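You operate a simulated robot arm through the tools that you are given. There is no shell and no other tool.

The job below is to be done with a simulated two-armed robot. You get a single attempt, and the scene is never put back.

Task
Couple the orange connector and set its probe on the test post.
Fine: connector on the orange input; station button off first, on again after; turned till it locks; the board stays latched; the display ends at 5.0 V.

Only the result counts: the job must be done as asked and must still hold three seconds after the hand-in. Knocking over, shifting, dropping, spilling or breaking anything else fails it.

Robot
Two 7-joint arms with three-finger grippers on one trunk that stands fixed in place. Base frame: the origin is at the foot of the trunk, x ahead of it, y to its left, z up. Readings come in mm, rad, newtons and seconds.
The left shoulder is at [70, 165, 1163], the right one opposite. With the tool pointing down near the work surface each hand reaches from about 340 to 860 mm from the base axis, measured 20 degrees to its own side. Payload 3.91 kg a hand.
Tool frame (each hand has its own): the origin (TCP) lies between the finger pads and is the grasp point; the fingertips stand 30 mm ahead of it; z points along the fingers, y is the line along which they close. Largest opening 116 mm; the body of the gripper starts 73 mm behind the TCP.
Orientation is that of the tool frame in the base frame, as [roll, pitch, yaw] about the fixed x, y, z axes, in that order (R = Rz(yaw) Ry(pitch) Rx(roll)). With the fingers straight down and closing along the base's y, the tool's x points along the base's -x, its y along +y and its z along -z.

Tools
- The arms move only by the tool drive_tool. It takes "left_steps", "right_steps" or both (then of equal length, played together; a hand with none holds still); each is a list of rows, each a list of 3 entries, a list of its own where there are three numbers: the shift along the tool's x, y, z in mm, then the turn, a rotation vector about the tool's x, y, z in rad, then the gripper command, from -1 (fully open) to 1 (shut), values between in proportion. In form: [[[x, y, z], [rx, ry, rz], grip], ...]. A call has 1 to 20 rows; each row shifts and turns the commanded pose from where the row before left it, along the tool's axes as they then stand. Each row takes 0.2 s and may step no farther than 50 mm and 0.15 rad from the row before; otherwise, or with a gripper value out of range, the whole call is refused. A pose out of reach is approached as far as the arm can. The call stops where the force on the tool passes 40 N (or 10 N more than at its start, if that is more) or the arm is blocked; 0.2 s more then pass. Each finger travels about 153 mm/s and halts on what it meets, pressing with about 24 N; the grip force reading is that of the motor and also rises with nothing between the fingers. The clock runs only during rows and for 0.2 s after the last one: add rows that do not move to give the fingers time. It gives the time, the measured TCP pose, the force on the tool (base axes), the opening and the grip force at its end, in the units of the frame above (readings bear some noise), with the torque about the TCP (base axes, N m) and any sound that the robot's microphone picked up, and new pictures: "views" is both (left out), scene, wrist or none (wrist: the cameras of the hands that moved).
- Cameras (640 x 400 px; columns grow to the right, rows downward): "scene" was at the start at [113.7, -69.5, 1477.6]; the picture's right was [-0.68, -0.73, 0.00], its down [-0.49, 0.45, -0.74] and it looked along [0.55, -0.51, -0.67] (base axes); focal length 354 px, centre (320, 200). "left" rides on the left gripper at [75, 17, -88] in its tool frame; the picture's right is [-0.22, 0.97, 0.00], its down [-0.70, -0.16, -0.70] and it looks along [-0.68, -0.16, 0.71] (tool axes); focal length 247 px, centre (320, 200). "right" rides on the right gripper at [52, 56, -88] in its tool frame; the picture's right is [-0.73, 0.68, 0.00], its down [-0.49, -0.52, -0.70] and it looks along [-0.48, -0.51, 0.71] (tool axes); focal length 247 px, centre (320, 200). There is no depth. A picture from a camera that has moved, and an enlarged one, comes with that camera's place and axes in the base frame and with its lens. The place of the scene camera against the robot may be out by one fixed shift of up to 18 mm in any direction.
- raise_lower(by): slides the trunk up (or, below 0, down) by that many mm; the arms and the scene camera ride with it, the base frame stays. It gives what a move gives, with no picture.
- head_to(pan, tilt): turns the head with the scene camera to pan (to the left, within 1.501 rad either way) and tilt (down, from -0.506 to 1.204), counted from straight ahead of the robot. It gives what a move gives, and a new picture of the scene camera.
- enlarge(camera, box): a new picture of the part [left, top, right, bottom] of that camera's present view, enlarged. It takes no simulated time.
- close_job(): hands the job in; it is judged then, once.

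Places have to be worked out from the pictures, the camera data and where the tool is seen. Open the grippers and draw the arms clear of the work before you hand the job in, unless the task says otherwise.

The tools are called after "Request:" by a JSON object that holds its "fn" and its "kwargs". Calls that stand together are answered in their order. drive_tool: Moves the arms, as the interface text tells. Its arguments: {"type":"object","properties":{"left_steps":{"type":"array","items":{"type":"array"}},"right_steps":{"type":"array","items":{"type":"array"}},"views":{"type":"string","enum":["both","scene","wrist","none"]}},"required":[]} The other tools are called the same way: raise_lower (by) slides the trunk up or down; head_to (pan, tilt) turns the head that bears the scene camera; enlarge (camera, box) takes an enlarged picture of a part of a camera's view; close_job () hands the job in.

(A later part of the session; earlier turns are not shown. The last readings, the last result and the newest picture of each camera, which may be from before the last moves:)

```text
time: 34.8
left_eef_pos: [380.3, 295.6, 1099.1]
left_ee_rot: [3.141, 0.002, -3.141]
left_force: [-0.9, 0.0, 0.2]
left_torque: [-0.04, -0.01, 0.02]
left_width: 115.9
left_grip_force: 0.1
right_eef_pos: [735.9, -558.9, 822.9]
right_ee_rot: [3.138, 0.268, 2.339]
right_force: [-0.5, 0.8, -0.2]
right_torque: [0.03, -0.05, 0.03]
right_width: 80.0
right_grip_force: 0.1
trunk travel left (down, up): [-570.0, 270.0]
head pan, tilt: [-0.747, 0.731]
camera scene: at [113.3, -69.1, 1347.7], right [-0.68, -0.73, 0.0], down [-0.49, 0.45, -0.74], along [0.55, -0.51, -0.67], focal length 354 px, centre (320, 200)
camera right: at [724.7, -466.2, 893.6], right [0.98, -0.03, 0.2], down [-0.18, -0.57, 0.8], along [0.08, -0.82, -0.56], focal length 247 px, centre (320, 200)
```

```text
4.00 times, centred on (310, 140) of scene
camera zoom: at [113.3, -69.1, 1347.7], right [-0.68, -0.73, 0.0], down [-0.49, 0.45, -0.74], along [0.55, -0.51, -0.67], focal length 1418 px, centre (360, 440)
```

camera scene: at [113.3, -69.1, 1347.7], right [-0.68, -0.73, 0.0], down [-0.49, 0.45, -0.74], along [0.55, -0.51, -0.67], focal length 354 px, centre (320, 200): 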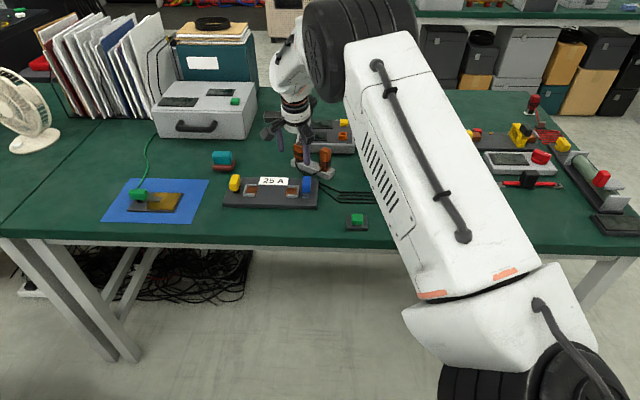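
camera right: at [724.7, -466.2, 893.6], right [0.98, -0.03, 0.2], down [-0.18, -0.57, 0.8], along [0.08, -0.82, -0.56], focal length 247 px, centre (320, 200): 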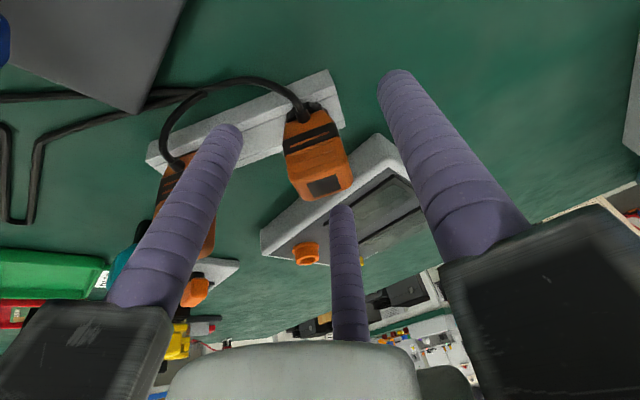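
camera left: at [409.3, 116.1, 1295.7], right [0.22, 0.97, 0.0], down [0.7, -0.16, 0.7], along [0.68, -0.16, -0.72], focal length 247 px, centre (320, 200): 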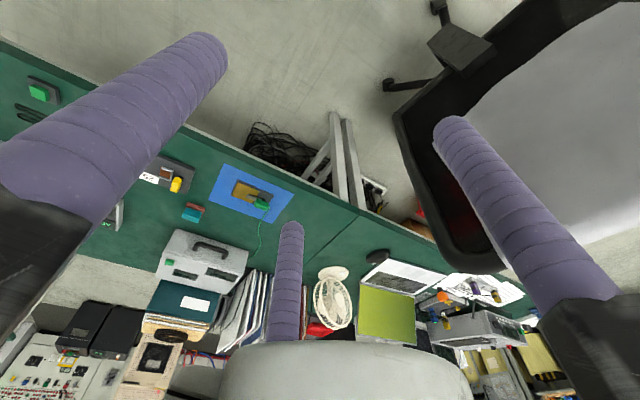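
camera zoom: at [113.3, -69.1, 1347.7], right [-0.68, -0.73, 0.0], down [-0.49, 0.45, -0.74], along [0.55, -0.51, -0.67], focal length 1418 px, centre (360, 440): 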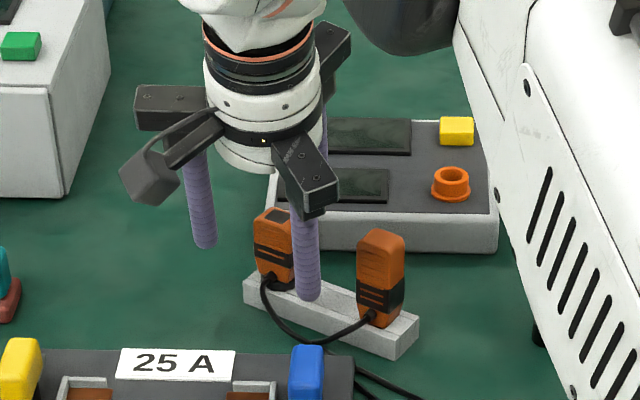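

The connector stands between the three fingers. I close the gripper on it.

Request:
{"fn": "drive_tool", "kwargs": {"right_steps": [[[0, 0, 0], [0, 0, 0], 0.2], [[0, 0, 0], [0, 0, 0], 0.5], [[0, 0, 0], [0, 0, 0], 1], [[0, 0, 0], [0, 0, 0], 1]], "views": "both"}}

Request:
{"fn": "enlarge", "kwargs": {"camera": "right", "box": [220, 40, 420, 200]}}

Request:
{"fn": "enlarge", "kwargs": {"camera": "scene", "box": [260, 90, 360, 190]}}

```text
time: 35.8
left_eef_pos: [380.6, 295.9, 1098.6]
left_ee_rot: [-3.14, 0.001, 3.14]
left_force: [0.2, 0.9, 0.2]
left_torque: [0.02, 0.0, 0.02]
left_width: 115.9
left_grip_force: 0.2
right_eef_pos: [735.6, -556.8, 821.4]
right_ee_rot: [3.139, 0.267, 2.338]
right_force: [-0.9, 1.9, -0.5]
right_torque: [0.14, 0.12, -0.02]
right_width: 32.0
right_grip_force: 23.9
trunk travel left (down, up): [-570.0, 270.0]
head pan, tilt: [-0.747, 0.731]
camera scene: at [113.7, -69.1, 1347.7], right [-0.68, -0.73, 0.0], down [-0.49, 0.45, -0.74], along [0.55, -0.51, -0.67], focal length 354 px, centre (320, 200)
camera right: at [724.8, -466.0, 893.3], right [0.98, -0.03, 0.2], down [-0.18, -0.57, 0.8], along [0.08, -0.82, -0.56], focal length 247 px, centre (320, 200)
```

scene: 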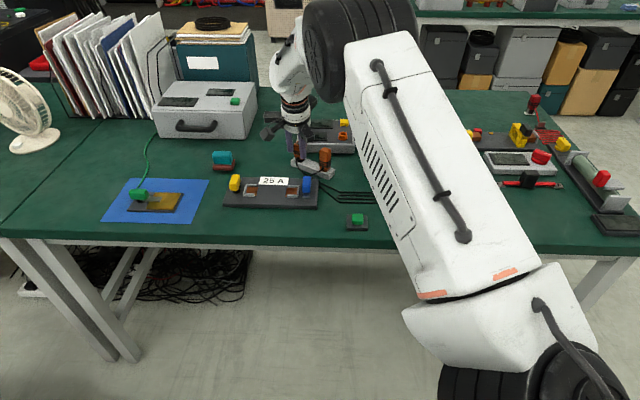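
right: 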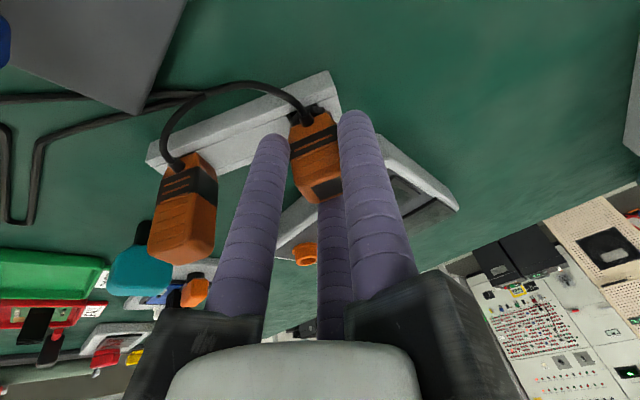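

```text
2.50 times, centred on (320, 120) of right
camera zoom: at [724.8, -466.0, 893.3], right [0.98, -0.03, 0.2], down [-0.18, -0.57, 0.8], along [0.08, -0.82, -0.56], focal length 617 px, centre (320, 400)
```

zoom: 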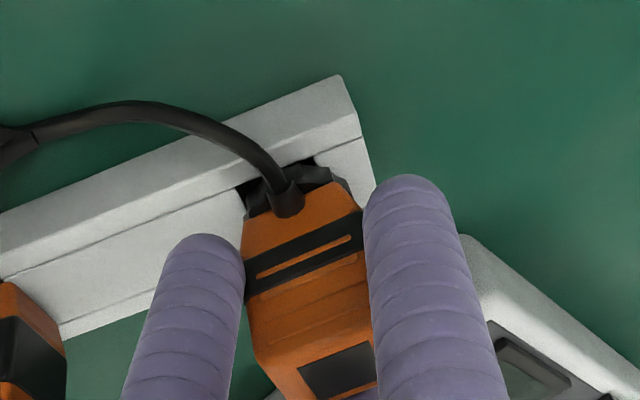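

```text
4.00 times, centred on (310, 140) of scene
camera zoom: at [113.7, -69.1, 1347.7], right [-0.68, -0.73, 0.0], down [-0.49, 0.45, -0.74], along [0.55, -0.51, -0.67], focal length 1418 px, centre (360, 440)
```

zoom: 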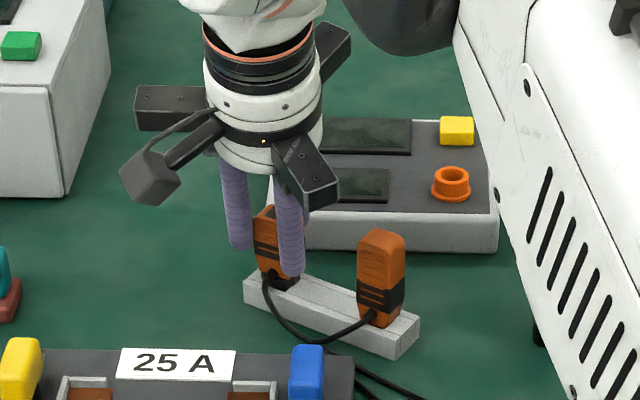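

Gripped at 32 mm with 24 N; the rack has not moved. I lift 20 mm vertically first and check how it hangs.

Request:
{"fn": "drive_tool", "kwargs": {"right_steps": [[[-1.3, 0, -4.8], [0, 0, 0], 1], [[-1.3, 0, -4.8], [0, 0, 0], 1], [[-2.7, 0, -9.6], [0, 0, 0], 1], [[0, 0, 0], [0, 0, 0], 1]], "views": "both"}}

Request:
{"fn": "enlarge", "kwargs": {"camera": "right", "box": [220, 40, 420, 200]}}

Request:
{"fn": "enlarge", "kwargs": {"camera": "scene", "box": [270, 100, 350, 180]}}

```text
time: 36.8
left_eef_pos: [382.0, 295.3, 1099.3]
left_ee_rot: [-3.14, 0.001, 3.141]
left_force: [0.1, -0.5, -0.1]
left_torque: [0.01, -0.02, -0.03]
left_width: 116.3
left_grip_force: 0.1
right_eef_pos: [735.1, -557.9, 841.6]
right_ee_rot: [3.138, 0.269, 2.338]
right_force: [-0.4, 0.0, -0.1]
right_torque: [0.02, 0.04, -0.01]
right_width: 31.8
right_grip_force: 23.8
trunk travel left (down, up): [-570.0, 270.0]
head pan, tilt: [-0.747, 0.731]
camera scene: at [114.0, -69.5, 1347.6], right [-0.68, -0.73, 0.0], down [-0.49, 0.45, -0.74], along [0.55, -0.51, -0.67], focal length 354 px, centre (320, 200)
camera right: at [724.9, -466.7, 913.0], right [0.98, -0.03, 0.2], down [-0.18, -0.57, 0.8], along [0.08, -0.82, -0.56], focal length 247 px, centre (320, 200)
```

scene: 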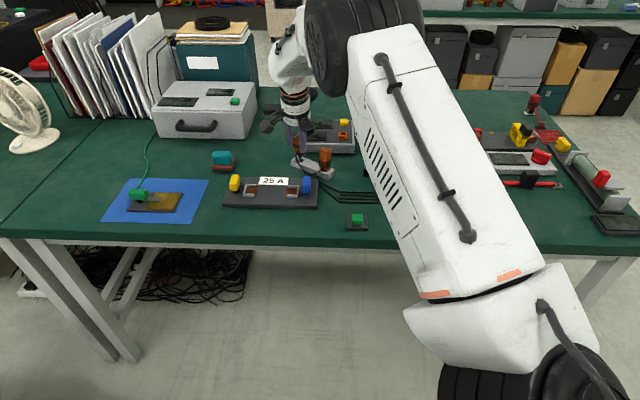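
right: 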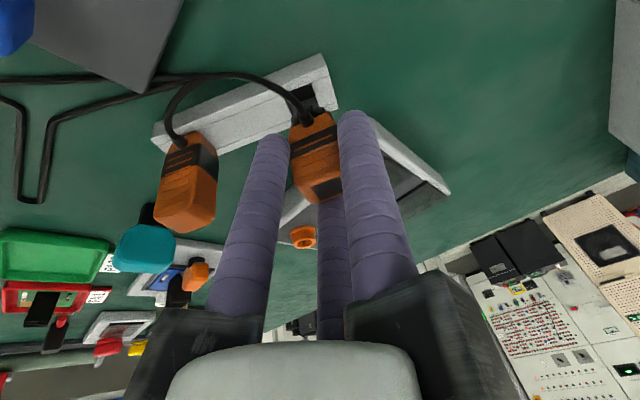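

```text
2.50 times, centred on (320, 120) of right
camera zoom: at [724.9, -466.7, 913.0], right [0.98, -0.03, 0.2], down [-0.18, -0.57, 0.8], along [0.08, -0.82, -0.56], focal length 617 px, centre (320, 400)
```

zoom: 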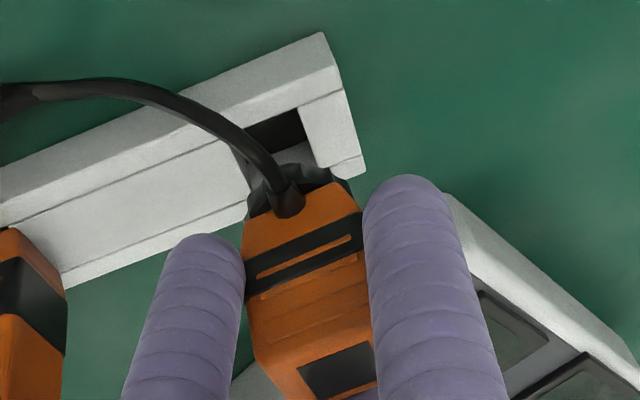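

```text
5.00 times, centred on (310, 140) of scene
camera zoom: at [114.0, -69.5, 1347.6], right [-0.68, -0.73, 0.0], down [-0.49, 0.45, -0.74], along [0.55, -0.51, -0.67], focal length 1772 px, centre (370, 500)
```

zoom: 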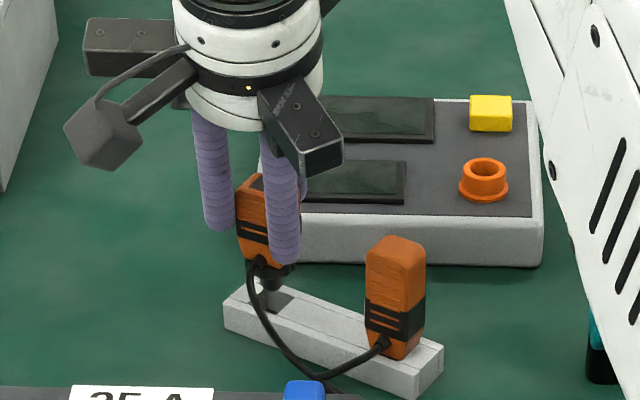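

The connector lifted cleanly and hangs upright. I raise it to clear the socket and carry it over, TCP target (717,-708,896).

Request:
{"fn": "drive_tool", "kwargs": {"right_steps": [[[-7.3, 0, -26.5], [0, 0, 0], 1], [[-7.4, 0, -26.5], [0, 0, 0], 1], [[-18.3, -23.5, 5.1], [0, 0, 0], 1], [[-18.3, -23.5, 5.1], [0, 0, 0], 1], [[-18.3, -23.5, 5.1], [0, 0, 0], 1], [[-18.3, -23.5, 5.0], [0, 0, 0], 1], [[-18.2, -23.3, 5.0], [0, 0, 0], 1], [[0, 0, 0], [0, 0, 0], 1]], "views": "both"}}

Request:
{"fn": "enlarge", "kwargs": {"camera": "right", "box": [220, 40, 420, 200]}}

Request:
{"fn": "enlarge", "kwargs": {"camera": "scene", "box": [290, 80, 390, 170]}}

```text
time: 38.6
left_eef_pos: [380.7, 296.0, 1099.4]
left_ee_rot: [-3.141, -0.001, -3.141]
left_force: [-0.7, 0.4, -0.2]
left_torque: [0.01, -0.04, 0.02]
left_width: 115.9
left_grip_force: 0.0
right_eef_pos: [716.8, -706.2, 897.2]
right_ee_rot: [3.138, 0.27, 2.338]
right_force: [-0.1, 0.7, 0.9]
right_torque: [-0.04, 0.03, 0.0]
right_width: 31.3
right_grip_force: 24.3
trunk travel left (down, up): [-570.0, 270.0]
head pan, tilt: [-0.747, 0.731]
camera scene: at [113.6, -68.5, 1347.7], right [-0.68, -0.73, 0.0], down [-0.49, 0.45, -0.74], along [0.55, -0.51, -0.67], focal length 354 px, centre (320, 200)
camera right: at [706.5, -615.2, 967.6], right [0.98, -0.03, 0.2], down [-0.18, -0.57, 0.8], along [0.08, -0.82, -0.56], focal length 247 px, centre (320, 200)
```

scene: 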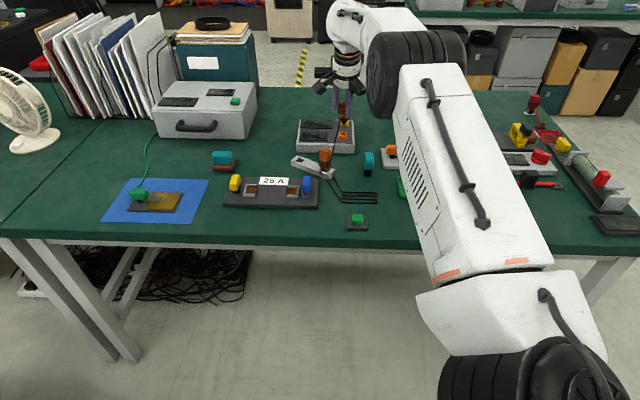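
right: 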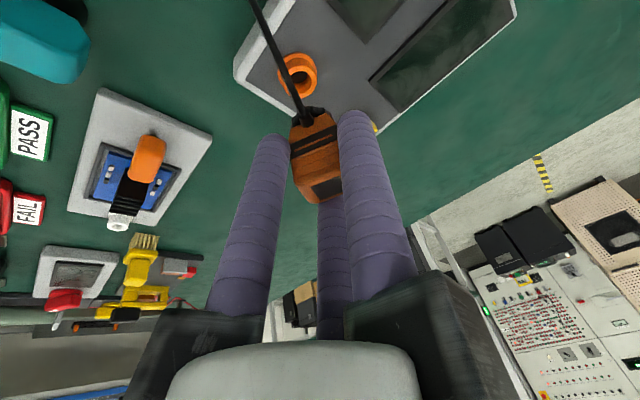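

```text
2.50 times, centred on (320, 120) of right
camera zoom: at [706.5, -615.2, 967.6], right [0.98, -0.03, 0.2], down [-0.18, -0.57, 0.8], along [0.08, -0.82, -0.56], focal length 617 px, centre (320, 400)
```

zoom: 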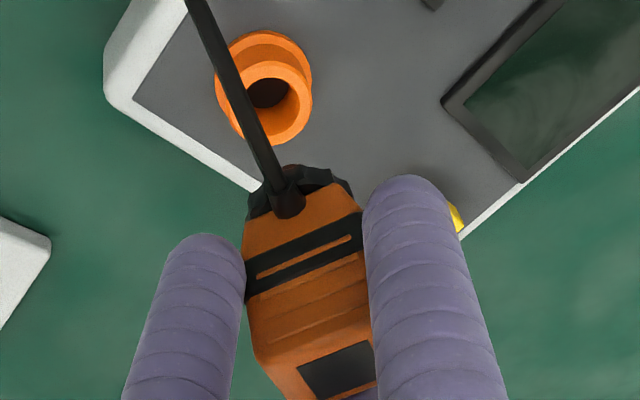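

```text
4.44 times, centred on (340, 125) of scene
camera zoom: at [113.6, -68.5, 1347.7], right [-0.68, -0.73, 0.0], down [-0.49, 0.45, -0.74], along [0.55, -0.51, -0.67], focal length 1575 px, centre (231, 533)
```

zoom: 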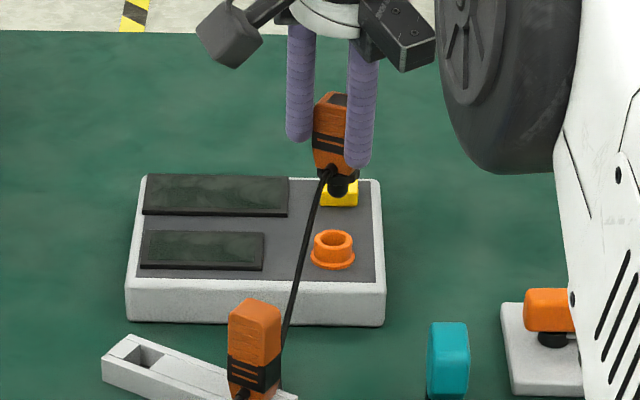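

The connector is upright (within about 2°) and nearly over the socket at (722,-712.5). I zoom in tighter to refine the alignment.

Request:
{"fn": "enlarge", "kwargs": {"camera": "right", "box": [280, 45, 350, 125]}}

Request:
{"fn": "enlarge", "kwargs": {"camera": "scene", "box": [340, 95, 385, 145]}}

Request:
{"fn": "enlarge", "kwargs": {"camera": "scene", "box": [330, 90, 375, 145]}}

```text
5.00 times, centred on (315, 85) of right
camera zoom: at [706.5, -615.2, 967.6], right [0.98, -0.03, 0.2], down [-0.18, -0.57, 0.8], along [0.08, -0.82, -0.56], focal length 1235 px, centre (345, 775)
```

zoom: 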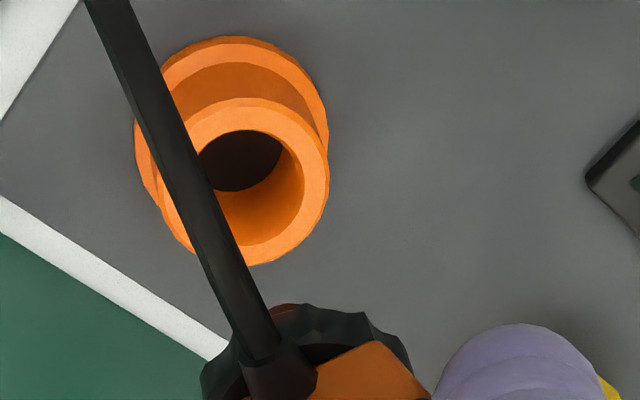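

```text
8.00 times, centred on (362, 120) of scene
camera zoom: at [113.6, -68.5, 1347.7], right [-0.68, -0.73, 0.0], down [-0.49, 0.45, -0.74], along [0.55, -0.51, -0.67], focal length 2836 px, centre (-20, 840)
```

zoom: 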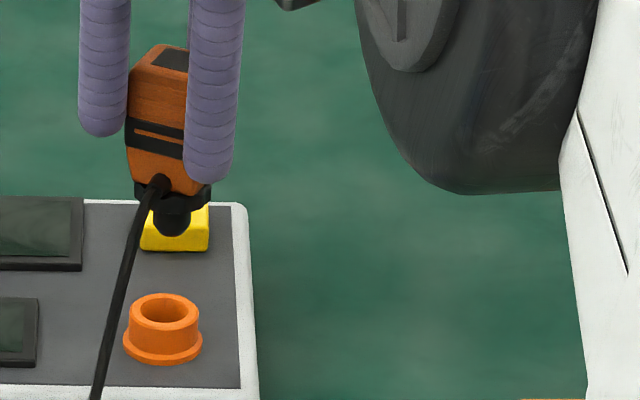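

```text
7.27 times, centred on (352, 118) of scene
camera zoom: at [113.6, -68.5, 1347.7], right [-0.68, -0.73, 0.0], down [-0.49, 0.45, -0.74], along [0.55, -0.51, -0.67], focal length 2578 px, centre (84, 800)
```

zoom: 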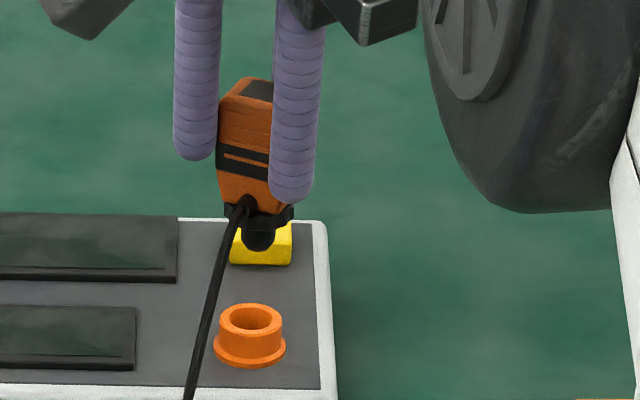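

By the two well-conditioned image directions the connector sits within ~1 mm of the socket axis. I lower vertically 25 mm and re-check.

Request:
{"fn": "drive_tool", "kwargs": {"right_steps": [[[2.2, 0, 8.0], [0, 0, 0], 1], [[2.2, 0, 8.0], [0, 0, 0], 1], [[2.2, 0, 8.0], [0, 0, 0], 1], [[0, 0, 0], [0, 0, 0], 1]], "views": "wrist"}}

Request:
{"fn": "enlarge", "kwargs": {"camera": "right", "box": [270, 45, 350, 145]}}

Request:
{"fn": "enlarge", "kwargs": {"camera": "scene", "box": [325, 100, 370, 155]}}

```text
time: 39.6
left_eef_pos: [381.1, 295.9, 1098.9]
left_ee_rot: [-3.142, 0.001, 3.141]
left_force: [0.0, -0.2, 0.4]
left_torque: [0.01, 0.03, 0.04]
left_width: 115.8
left_grip_force: 0.1
right_eef_pos: [716.2, -708.4, 870.8]
right_ee_rot: [3.138, 0.267, 2.338]
right_force: [-0.3, -0.2, -0.6]
right_torque: [0.0, 0.02, -0.01]
right_width: 31.3
right_grip_force: 24.0
trunk travel left (down, up): [-570.0, 270.0]
head pan, tilt: [-0.747, 0.731]
camera right: at [706.4, -616.3, 942.2], right [0.98, -0.03, 0.2], down [-0.18, -0.57, 0.8], along [0.08, -0.82, -0.56], focal length 247 px, centre (320, 200)
```

right: 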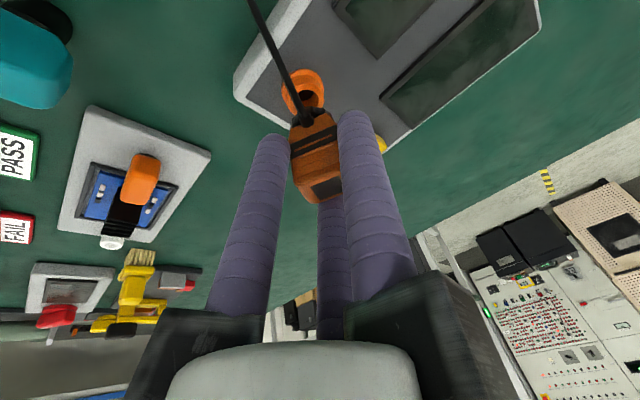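

```text
4.00 times, centred on (310, 95) of right
camera zoom: at [706.4, -616.3, 942.2], right [0.98, -0.03, 0.2], down [-0.18, -0.57, 0.8], along [0.08, -0.82, -0.56], focal length 988 px, centre (360, 620)
```

zoom: 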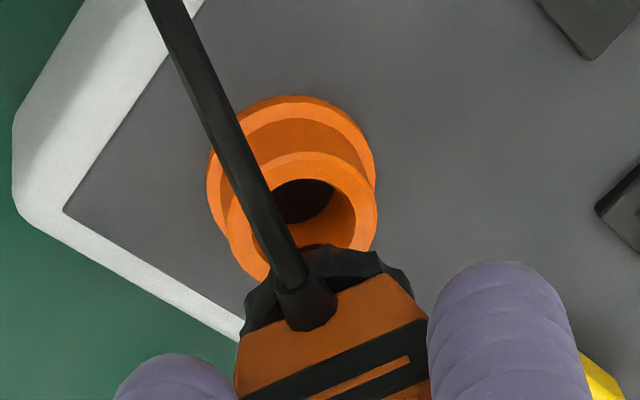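

```text
7.27 times, centred on (348, 128) of scene
camera zoom: at [113.6, -69.2, 1347.7], right [-0.68, -0.73, 0.0], down [-0.49, 0.45, -0.74], along [0.55, -0.51, -0.67], focal length 2578 px, centre (120, 727)
```

zoom: 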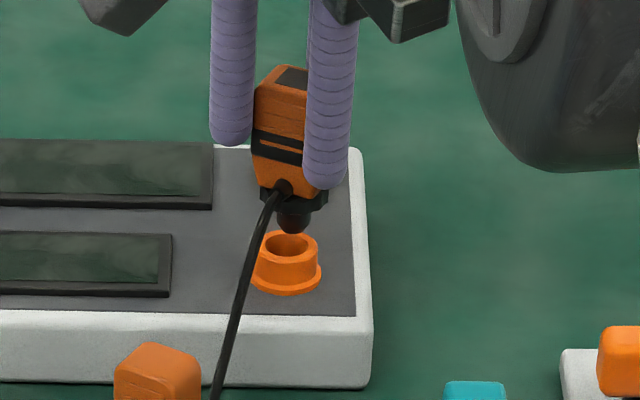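

Alignment looks good in both views. I continue down in 4 mm steps watching the force.

Request:
{"fn": "drive_tool", "kwargs": {"right_steps": [[[1.07, 0, 3.86], [0, 0, 0], 1], [[1.07, 0, 3.86], [0, 0, 0], 1], [[0, 0, 0], [0, 0, 0], 1]], "views": "none"}}

Request:
{"fn": "enlarge", "kwargs": {"camera": "right", "box": [270, 45, 350, 145]}}

Request:
{"fn": "enlarge", "kwargs": {"camera": "scene", "box": [325, 100, 370, 155]}}

```text
time: 40.4
left_eef_pos: [379.7, 295.6, 1098.8]
left_ee_rot: [3.142, 0.0, -3.141]
left_force: [0.2, 0.0, -0.5]
left_torque: [0.0, -0.01, 0.01]
left_width: 116.1
left_grip_force: 0.1
right_eef_pos: [716.9, -707.7, 864.8]
right_ee_rot: [3.137, 0.271, 2.338]
right_force: [-0.3, -0.4, 5.5]
right_torque: [-0.09, -0.08, -0.03]
right_width: 31.3
right_grip_force: 24.4
trunk travel left (down, up): [-570.0, 270.0]
head pan, tilt: [-0.747, 0.731]
```

```text
4.00 times, centred on (310, 95) of right
camera zoom: at [706.6, -615.6, 935.7], right [0.98, -0.03, 0.2], down [-0.18, -0.57, 0.8], along [0.09, -0.82, -0.56], focal length 988 px, centre (360, 620)
```

zoom: 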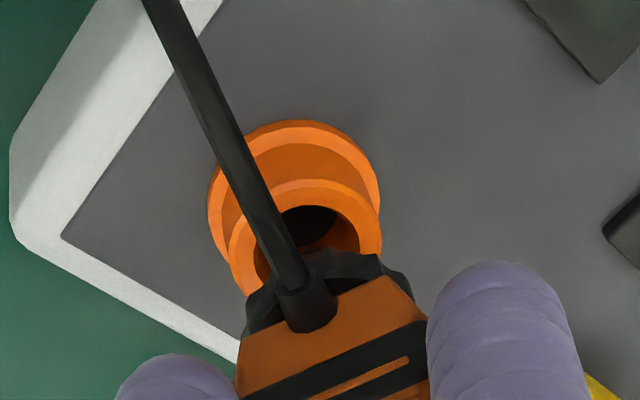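

```text
7.27 times, centred on (348, 128) of scene
camera zoom: at [113.0, -68.6, 1347.9], right [-0.68, -0.73, 0.0], down [-0.49, 0.45, -0.74], along [0.55, -0.51, -0.67], focal length 2578 px, centre (120, 727)
```

zoom: 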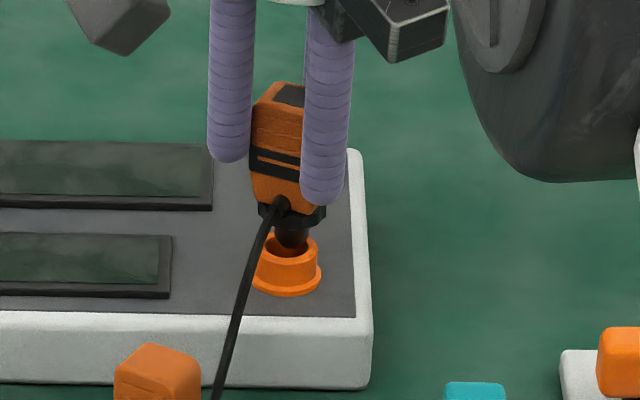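

Light contact (5.5 N) with torque suggesting the plug touches the outer rim. I lift slightly, shift 2 mm toward the robot and try again.

Request:
{"fn": "drive_tool", "kwargs": {"right_steps": [[[-0.8, 0, -2.9], [0, 0, 0], 1], [[1.93, 0, -0.53], [0, 0, 0], 1], [[0.8, 0, 2.9], [0, 0, 0], 1], [[0.53, 0, 1.93], [0, 0, 0], 1], [[0, 0, 0], [0, 0, 0], 1]], "views": "none"}}

Request:
{"fn": "enlarge", "kwargs": {"camera": "right", "box": [270, 45, 350, 145]}}

Request:
{"fn": "enlarge", "kwargs": {"camera": "scene", "box": [325, 100, 370, 155]}}

```text
time: 41.6
left_eef_pos: [380.7, 297.3, 1099.9]
left_ee_rot: [-3.14, 0.001, 3.141]
left_force: [0.3, 0.4, -0.3]
left_torque: [0.04, 0.0, 0.02]
left_width: 115.9
left_grip_force: 0.0
right_eef_pos: [717.2, -706.5, 861.6]
right_ee_rot: [3.138, 0.268, 2.341]
right_force: [1.7, 3.9, 3.9]
right_torque: [0.17, -0.07, 0.05]
right_width: 31.2
right_grip_force: 24.8
trunk travel left (down, up): [-570.0, 270.0]
head pan, tilt: [-0.747, 0.731]
```

```text
4.00 times, centred on (310, 95) of right
camera zoom: at [705.4, -613.6, 933.2], right [0.98, -0.03, 0.2], down [-0.18, -0.57, 0.8], along [0.09, -0.82, -0.56], focal length 988 px, centre (360, 620)
```

zoom: 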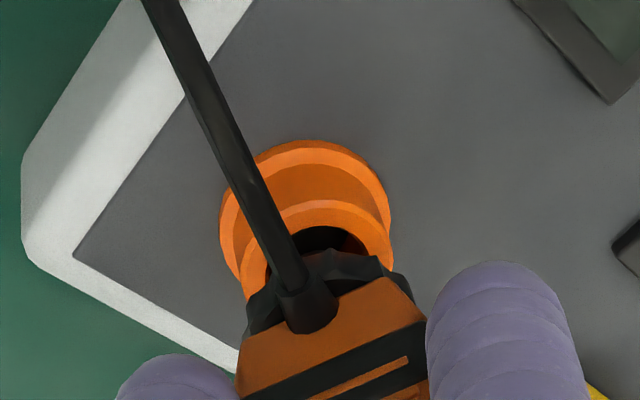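

```text
7.27 times, centred on (348, 128) of scene
camera zoom: at [113.3, -68.4, 1347.8], right [-0.68, -0.73, 0.0], down [-0.49, 0.45, -0.74], along [0.55, -0.51, -0.67], focal length 2578 px, centre (120, 727)
```

zoom: 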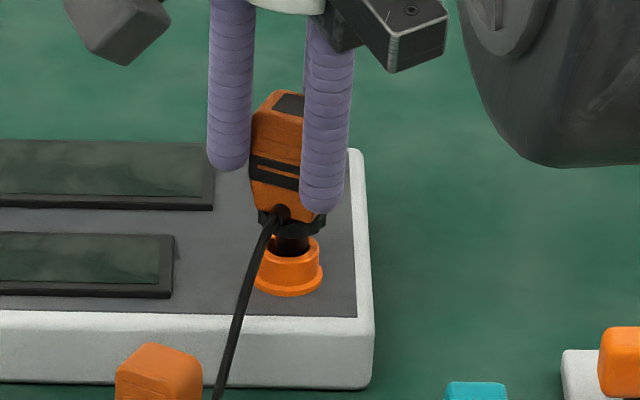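

The plug is entering; the side force says to move about 1.5 mm along tool +y. I do that and continue down gently.

Request:
{"fn": "drive_tool", "kwargs": {"right_steps": [[[0, 1.5, 0], [0, 0, 0], 1], [[0.53, 0, 1.93], [0, 0, 0], 1], [[0.53, 0, 1.93], [0, 0, 0], 1], [[0, 0, 0], [0, 0, 0], 1]], "views": "none"}}

Request:
{"fn": "enlarge", "kwargs": {"camera": "right", "box": [270, 45, 350, 145]}}

Request:
{"fn": "enlarge", "kwargs": {"camera": "scene", "box": [325, 100, 370, 155]}}

```text
time: 42.6
left_eef_pos: [380.7, 296.0, 1099.0]
left_ee_rot: [-3.141, -0.001, -3.141]
left_force: [-0.1, -0.7, -0.2]
left_torque: [-0.01, 0.01, -0.01]
left_width: 115.9
left_grip_force: 0.0
right_eef_pos: [717.0, -703.5, 856.1]
right_ee_rot: [3.141, 0.265, 2.34]
right_force: [-2.2, 6.2, -2.1]
right_torque: [0.41, 0.14, 0.01]
right_width: 31.1
right_grip_force: 24.4
trunk travel left (down, up): [-570.0, 270.0]
head pan, tilt: [-0.747, 0.731]
```

```text
4.00 times, centred on (310, 95) of right
camera zoom: at [705.9, -612.9, 927.4], right [0.98, -0.03, 0.19], down [-0.18, -0.57, 0.8], along [0.08, -0.82, -0.57], focal length 988 px, centre (360, 620)
```

zoom: 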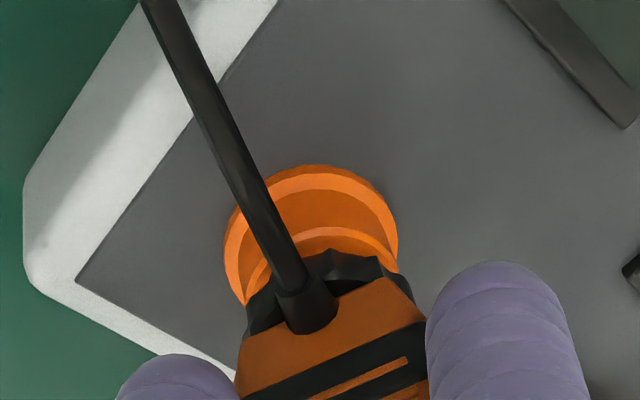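

```text
7.27 times, centred on (348, 128) of scene
camera zoom: at [113.7, -68.9, 1347.6], right [-0.68, -0.73, 0.0], down [-0.49, 0.45, -0.74], along [0.55, -0.51, -0.67], focal length 2578 px, centre (120, 727)
```

zoom: 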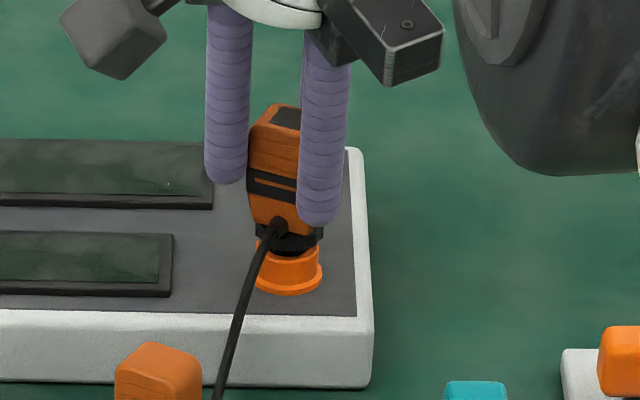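

The plug is in the hole and the collar is near the rim. I relieve the side force by 1.5 mm toward the robot and press down a bit more to seat it.

Request:
{"fn": "drive_tool", "kwargs": {"right_steps": [[[1.45, 0, -0.4], [0, 0, 0], 1], [[0.53, 0, 1.93], [0, 0, 0], 1], [[0.4, 0, 1.45], [0, 0, 0], 1], [[0, 0, 0], [0, 0, 0], 1]], "views": "none"}}

Request:
{"fn": "enlarge", "kwargs": {"camera": "right", "box": [270, 45, 350, 145]}}

Request:
{"fn": "enlarge", "kwargs": {"camera": "scene", "box": [325, 100, 370, 155]}}

```text
time: 43.6
left_eef_pos: [381.0, 296.3, 1099.0]
left_ee_rot: [-3.141, -0.001, 3.14]
left_force: [0.0, 0.1, 1.0]
left_torque: [-0.01, -0.03, 0.01]
left_width: 116.2
left_grip_force: 0.1
right_eef_pos: [716.1, -703.2, 853.3]
right_ee_rot: [3.138, 0.271, 2.339]
right_force: [1.5, 2.3, 0.7]
right_torque: [0.15, -0.09, 0.03]
right_width: 30.7
right_grip_force: 24.0
trunk travel left (down, up): [-570.0, 270.0]
head pan, tilt: [-0.747, 0.731]
```

```text
4.00 times, centred on (310, 95) of right
camera zoom: at [705.3, -612.4, 925.2], right [0.98, -0.03, 0.2], down [-0.18, -0.57, 0.8], along [0.08, -0.82, -0.56], focal length 988 px, centre (360, 620)
```

zoom: 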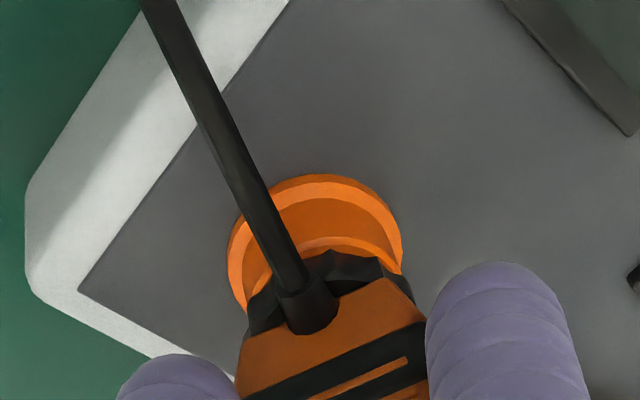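

```text
7.27 times, centred on (348, 128) of scene
camera zoom: at [113.9, -69.0, 1347.7], right [-0.68, -0.73, 0.0], down [-0.49, 0.45, -0.74], along [0.55, -0.51, -0.67], focal length 2578 px, centre (120, 727)
```

zoom: 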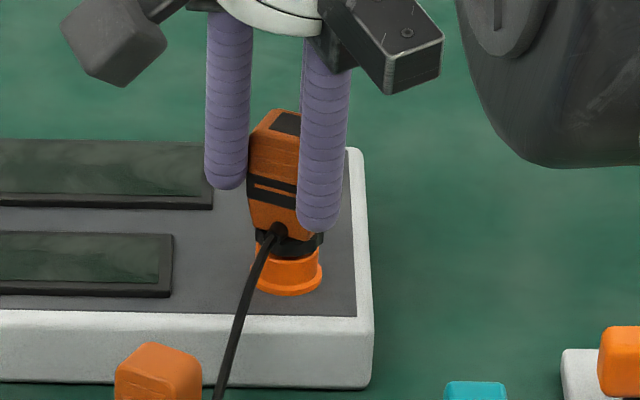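

Force is low so it is still sliding in. I correct the slight lean (about 0.05 rad) pivoting about the plug and press further down.

Request:
{"fn": "drive_tool", "kwargs": {"right_steps": [[[0, -1.0, 0], [-0.024, 0, 0.0065], 1], [[0, -1.0, 0], [-0.024, 0, 0.0065], 1], [[0.53, 0, 1.93], [0, 0, 0], 1], [[0.53, 0, 1.93], [0, 0, 0], 1], [[0, 0, 0], [0, 0, 0], 1]], "views": "none"}}

Request:
{"fn": "enlarge", "kwargs": {"camera": "right", "box": [270, 45, 350, 145]}}

Request:
{"fn": "enlarge", "kwargs": {"camera": "scene", "box": [325, 100, 370, 155]}}

```text
time: 44.8
left_eef_pos: [381.4, 296.8, 1099.5]
left_ee_rot: [-3.141, 0.002, 3.141]
left_force: [0.6, -0.7, -0.9]
left_torque: [0.01, -0.03, 0.0]
left_width: 115.8
left_grip_force: 0.0
right_eef_pos: [713.6, -705.3, 851.3]
right_ee_rot: [3.086, 0.271, 2.324]
right_force: [-0.5, -2.1, 9.8]
right_torque: [-0.07, 0.07, 0.02]
right_width: 31.0
right_grip_force: 23.9
trunk travel left (down, up): [-570.0, 270.0]
head pan, tilt: [-0.747, 0.731]
```

```text
4.00 times, centred on (310, 95) of right
camera zoom: at [700.4, -616.3, 925.5], right [0.97, -0.04, 0.23], down [-0.21, -0.6, 0.78], along [0.11, -0.8, -0.59], focal length 988 px, centre (360, 620)
```

zoom: 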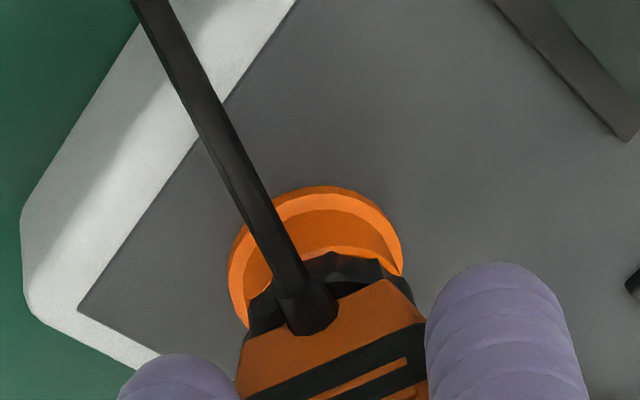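

```text
7.27 times, centred on (348, 128) of scene
camera zoom: at [112.5, -68.5, 1347.9], right [-0.68, -0.73, 0.0], down [-0.49, 0.45, -0.74], along [0.55, -0.51, -0.67], focal length 2578 px, centre (120, 727)
```

zoom: 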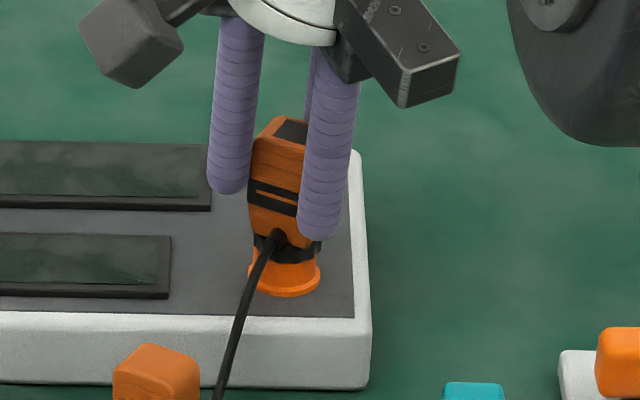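

The connector now stands upright with about 10 N down force. I press slightly more to see whether it is fully seated.

Request:
{"fn": "drive_tool", "kwargs": {"right_steps": [[[0.4, 0, 1.45], [0, 0, 0], 1], [[0.4, 0, 1.45], [0, 0, 0], 1], [[0, 0, 0], [0, 0, 0], 1]], "views": "none"}}

Request:
{"fn": "enlarge", "kwargs": {"camera": "scene", "box": [330, 110, 360, 145]}}

Request:
{"fn": "enlarge", "kwargs": {"camera": "right", "box": [290, 75, 350, 145]}}

```text
time: 45.6
left_eef_pos: [379.7, 297.9, 1099.0]
left_ee_rot: [-3.14, 0.001, 3.142]
left_force: [0.3, -0.3, -1.0]
left_torque: [0.0, -0.01, 0.01]
left_width: 116.2
left_grip_force: 0.0
right_eef_pos: [713.3, -704.7, 850.6]
right_ee_rot: [3.087, 0.273, 2.326]
right_force: [-0.9, -1.3, 21.0]
right_torque: [-0.07, 0.15, -0.01]
right_width: 30.5
right_grip_force: 23.9
trunk travel left (down, up): [-570.0, 270.0]
head pan, tilt: [-0.747, 0.731]
```

```text
11.43 times, centred on (345, 128) of scene
camera zoom: at [110.9, -66.8, 1348.2], right [-0.68, -0.73, 0.0], down [-0.49, 0.45, -0.75], along [0.55, -0.51, -0.67], focal length 4051 px, centre (34, 1029)
```

zoom: 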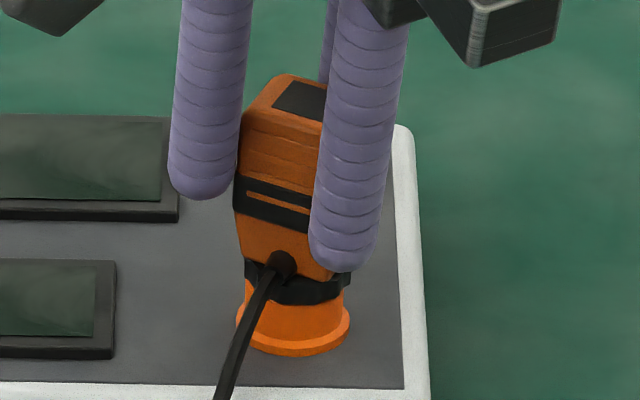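

```text
5.71 times, centred on (320, 110) of right
camera zoom: at [700.2, -614.8, 924.7], right [0.97, -0.04, 0.23], down [-0.21, -0.6, 0.78], along [0.11, -0.8, -0.59], focal length 1411 px, centre (320, 714)
```

zoom: 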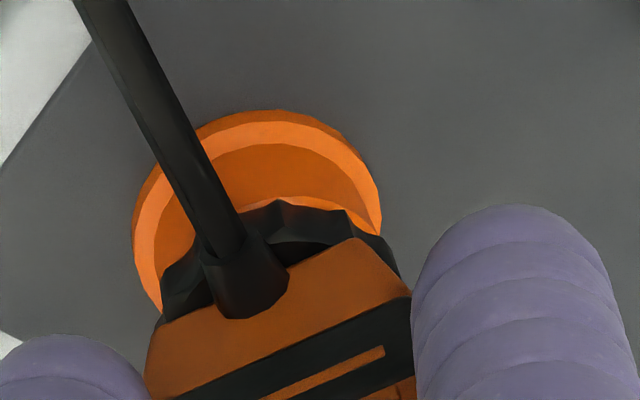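

Solidly seated on the socket (21 N at 850.6). I ease to about 8 N and begin turning clockwise about the connector's vertical axis in small rows, watching torque and sound.

Request:
{"fn": "drive_tool", "kwargs": {"right_steps": [[[-0.4, 0, -1.45], [0, 0, 0], 1], [[0.04, 0.95, 0.04], [0.027, -0.005, 0.096], 1], [[0.04, 0.95, 0.04], [0.027, -0.005, 0.096], 1], [[0, 0, 0], [0, 0, 0], 1]], "views": "wrist"}}

Request:
{"fn": "enlarge", "kwargs": {"camera": "right", "box": [290, 75, 350, 145]}}

Request:
{"fn": "enlarge", "kwargs": {"camera": "scene", "box": [330, 110, 360, 145]}}

```text
time: 46.6
left_eef_pos: [380.2, 297.1, 1097.9]
left_ee_rot: [-3.14, 0.0, -3.14]
left_force: [-0.1, -0.3, 0.3]
left_torque: [-0.02, -0.02, 0.03]
left_width: 116.0
left_grip_force: 0.0
right_eef_pos: [714.5, -702.3, 847.5]
right_ee_rot: [3.09, 0.265, 2.127]
right_force: [-4.5, 7.8, 4.6]
right_torque: [0.44, 0.29, 0.01]
right_width: 24.8
right_grip_force: 23.7
trunk travel left (down, up): [-570.0, 270.0]
head pan, tilt: [-0.747, 0.731]
camera right: at [719.7, -612.4, 922.1], right [0.95, -0.23, 0.23], down [-0.32, -0.54, 0.78], along [-0.06, -0.81, -0.59], focal length 247 px, centre (320, 200)
```

right: 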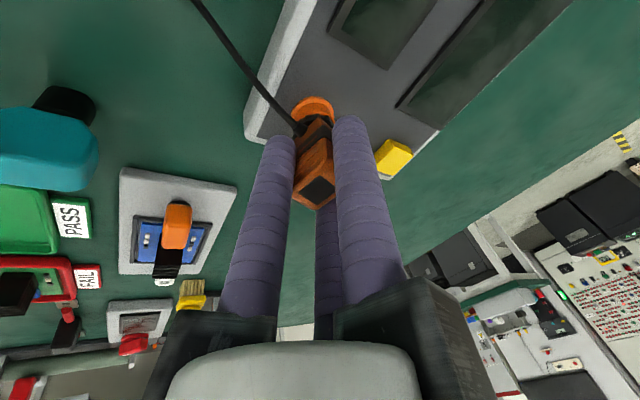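

```text
5.71 times, centred on (320, 110) of right
camera zoom: at [719.7, -612.4, 922.1], right [0.95, -0.23, 0.23], down [-0.32, -0.54, 0.78], along [-0.06, -0.81, -0.59], focal length 1411 px, centre (320, 714)
```

zoom: 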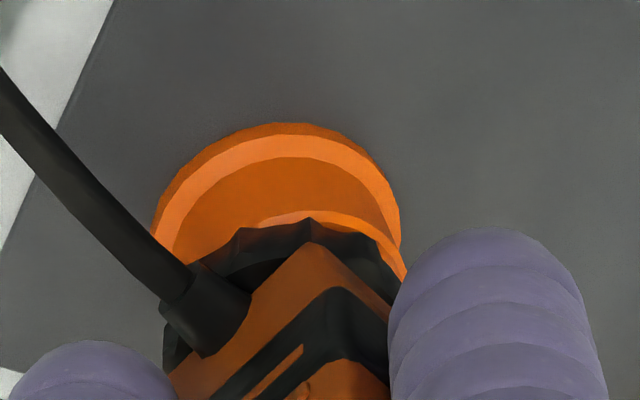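

```text
11.43 times, centred on (345, 128) of scene
camera zoom: at [112.3, -67.7, 1347.7], right [-0.68, -0.73, 0.0], down [-0.49, 0.45, -0.75], along [0.55, -0.51, -0.67], focal length 4051 px, centre (34, 1029)
```

zoom: 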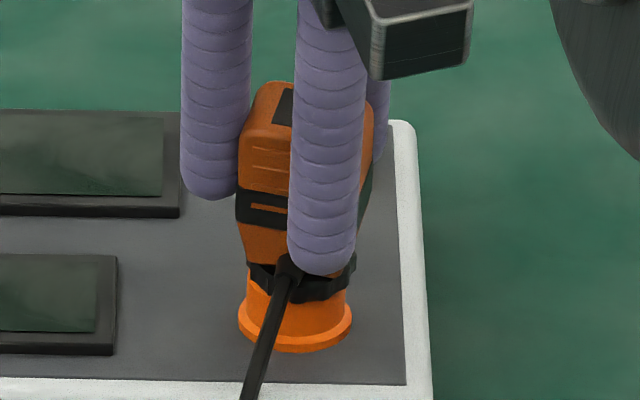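

The hand rotated 0.2 rad but slipped around the connector (opening fell to 24.8), with an 8 N side force now. I relieve the side force 2 mm toward the robot and look again.

Request:
{"fn": "drive_tool", "kwargs": {"right_steps": [[[1.9, 0, -0.5], [0, 0, 0], 1], [[0, 0, 0], [0, 0, 0], 1]], "views": "none"}}

Request:
{"fn": "enlarge", "kwargs": {"camera": "right", "box": [270, 75, 370, 225]}}

Request:
{"fn": "enlarge", "kwargs": {"camera": "scene", "box": [325, 100, 370, 155]}}

```text
time: 47.2
left_eef_pos: [381.4, 296.7, 1099.0]
left_ee_rot: [-3.141, 0.001, -3.142]
left_force: [0.5, 0.1, 0.1]
left_torque: [0.01, -0.01, -0.02]
left_width: 116.1
left_grip_force: 0.0
right_eef_pos: [715.0, -702.5, 848.3]
right_ee_rot: [3.089, 0.267, 2.126]
right_force: [-3.5, 4.0, 1.3]
right_torque: [0.29, 0.12, -0.01]
right_width: 24.9
right_grip_force: 23.3
trunk travel left (down, up): [-570.0, 270.0]
head pan, tilt: [-0.747, 0.731]
```

```text
2.67 times, centred on (320, 150) of right
camera zoom: at [719.3, -612.0, 922.2], right [0.95, -0.23, 0.23], down [-0.32, -0.54, 0.78], along [-0.06, -0.81, -0.59], focal length 659 px, centre (320, 333)
```

zoom: 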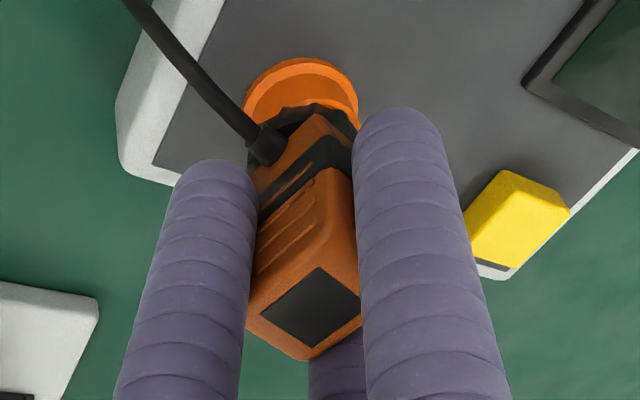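

```text
7.27 times, centred on (348, 128) of scene
camera zoom: at [113.3, -68.7, 1347.7], right [-0.68, -0.73, 0.0], down [-0.49, 0.45, -0.74], along [0.55, -0.51, -0.67], focal length 2578 px, centre (120, 727)
```

zoom: 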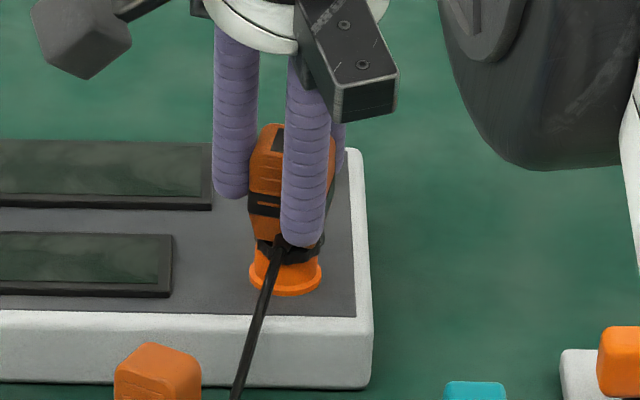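

The grip has now settled tighter onto the connector's faces (24.9 mm). I test turning clockwise 0.2 rad more to see whether the connector follows.

Request:
{"fn": "drive_tool", "kwargs": {"right_steps": [[[0, 1.15, 0.06], [0.0264, -0.0051, 0.0963], 1], [[0, 1.15, 0.06], [0.0264, -0.0051, 0.0963], 1], [[0, 0, 0], [0, 0, 0], 1]], "views": "none"}}

Request:
{"fn": "enlarge", "kwargs": {"camera": "right", "box": [270, 75, 370, 225]}}

Request:
{"fn": "enlarge", "kwargs": {"camera": "scene", "box": [325, 100, 370, 155]}}

```text
time: 48.0
left_eef_pos: [381.0, 296.3, 1099.0]
left_ee_rot: [3.141, 0.0, -3.142]
left_force: [-0.7, 0.2, 0.1]
left_torque: [-0.02, -0.02, -0.04]
left_width: 116.0
left_grip_force: 0.1
right_eef_pos: [717.6, -701.7, 847.4]
right_ee_rot: [3.088, 0.267, 1.924]
right_force: [-1.4, 7.9, -1.4]
right_torque: [0.45, 0.1, 0.02]
right_width: 24.7
right_grip_force: 24.0
trunk travel left (down, up): [-570.0, 270.0]
head pan, tilt: [-0.747, 0.731]
```

```text
2.67 times, centred on (320, 150) of right
camera zoom: at [739.8, -613.3, 922.6], right [0.88, -0.42, 0.23], down [-0.42, -0.47, 0.78], along [-0.22, -0.78, -0.59], focal length 659 px, centre (320, 333)
```

zoom: 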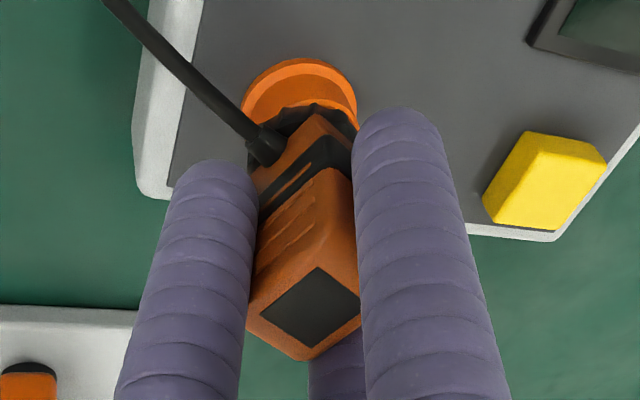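

```text
7.27 times, centred on (348, 128) of scene
camera zoom: at [113.7, -68.6, 1347.7], right [-0.68, -0.73, 0.0], down [-0.49, 0.45, -0.74], along [0.55, -0.51, -0.67], focal length 2578 px, centre (120, 727)
```

zoom: 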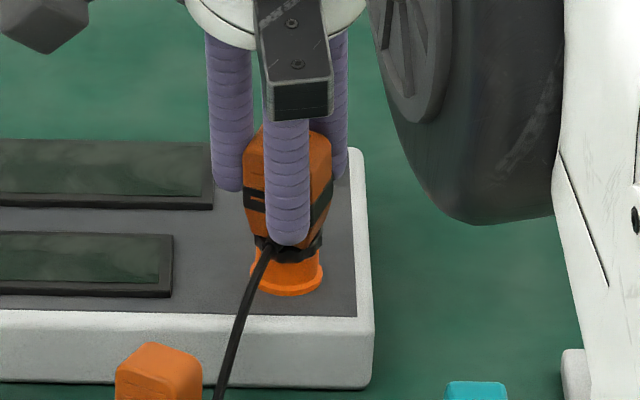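

The connector now turns with the hand, with no torque resistance so far. I relieve the side force and continue clockwise another 0.2 rad.

Request:
{"fn": "drive_tool", "kwargs": {"right_steps": [[[1.93, 0, -0.5], [0, 0, 0], 1], [[0, 1.0, 0.06], [0.0264, -0.0051, 0.0963], 1], [[0, 1.0, 0.06], [0.0264, -0.0051, 0.0963], 1], [[0, 0, 0], [0, 0, 0], 1]], "views": "none"}}

Request:
{"fn": "enlarge", "kwargs": {"camera": "right", "box": [270, 75, 370, 225]}}

Request:
{"fn": "enlarge", "kwargs": {"camera": "scene", "box": [325, 100, 370, 155]}}

```text
time: 49.0
left_eef_pos: [380.1, 295.9, 1098.9]
left_ee_rot: [-3.141, 0.001, 3.14]
left_force: [-0.8, -0.1, -0.4]
left_torque: [-0.03, 0.0, 0.0]
left_width: 116.1
left_grip_force: 0.0
right_eef_pos: [719.2, -698.6, 847.9]
right_ee_rot: [3.087, 0.267, 1.726]
right_force: [6.0, 0.3, 2.9]
right_torque: [0.06, -0.35, 0.09]
right_width: 24.1
right_grip_force: 24.4
trunk travel left (down, up): [-570.0, 270.0]
head pan, tilt: [-0.747, 0.731]
```

```text
2.67 times, centred on (320, 150) of right
camera zoom: at [758.8, -617.6, 922.6], right [0.78, -0.58, 0.23], down [-0.51, -0.37, 0.78], along [-0.37, -0.72, -0.59], focal length 659 px, centre (320, 333)
```

zoom: 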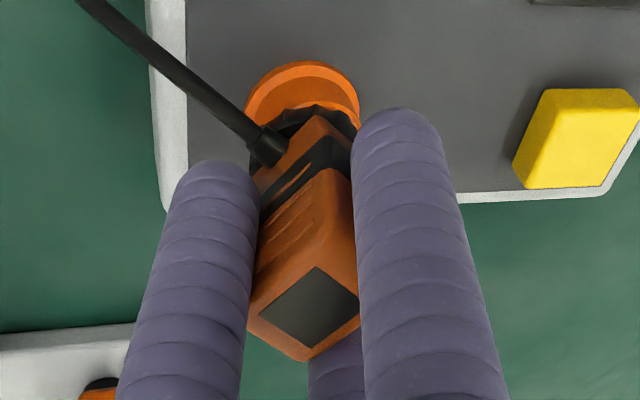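

```text
7.27 times, centred on (348, 128) of scene
camera zoom: at [114.3, -69.0, 1347.7], right [-0.68, -0.73, 0.0], down [-0.49, 0.45, -0.74], along [0.55, -0.51, -0.67], focal length 2578 px, centre (120, 727)
```

zoom: 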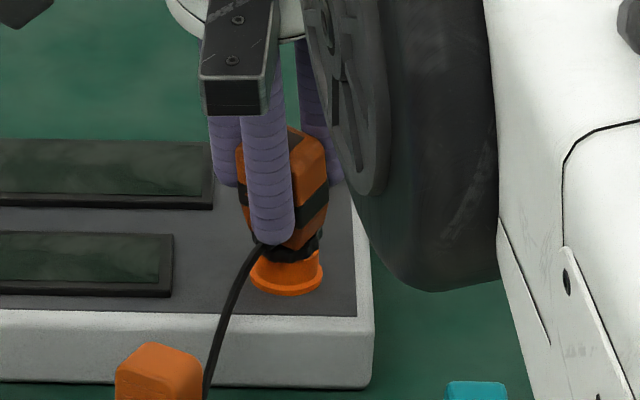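

The connector has turned clockwise with the hand; torque about z is rising slightly (0.09 Nm). I relieve the +x side force and turn 0.1 rad further to feel for a stop.

Request:
{"fn": "drive_tool", "kwargs": {"right_steps": [[[0, 1.2, 0], [0, 0, 0], 1], [[0, 0.9, 0.06], [0.0264, -0.0051, 0.0963], 1], [[0, 0, 0], [0, 0, 0], 1]], "views": "none"}}

Request:
{"fn": "enlarge", "kwargs": {"camera": "right", "box": [270, 75, 370, 225]}}

```text
time: 49.8
left_eef_pos: [381.3, 295.9, 1099.1]
left_ee_rot: [-3.141, -0.002, 3.141]
left_force: [-0.7, -0.1, -0.8]
left_torque: [0.01, 0.0, 0.01]
left_width: 116.0
left_grip_force: 0.1
right_eef_pos: [720.2, -699.3, 849.6]
right_ee_rot: [3.088, 0.267, 1.627]
right_force: [3.7, 2.7, 3.8]
right_torque: [0.13, -0.21, 0.04]
right_width: 24.0
right_grip_force: 23.8
trunk travel left (down, up): [-570.0, 270.0]
head pan, tilt: [-0.747, 0.731]
```

```text
2.67 times, centred on (320, 150) of right
camera zoom: at [768.2, -621.8, 922.6], right [0.72, -0.66, 0.23], down [-0.54, -0.32, 0.78], along [-0.44, -0.68, -0.59], focal length 659 px, centre (320, 333)
```

zoom: 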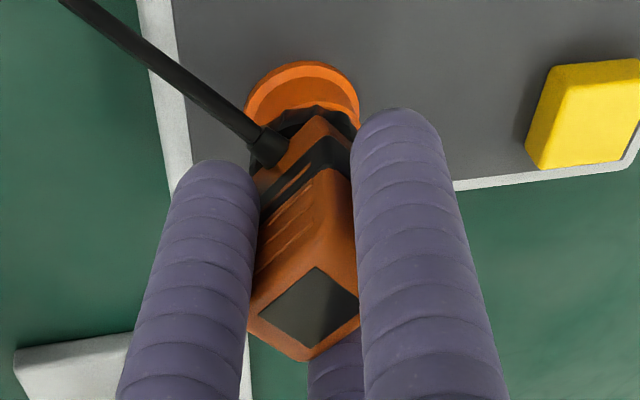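

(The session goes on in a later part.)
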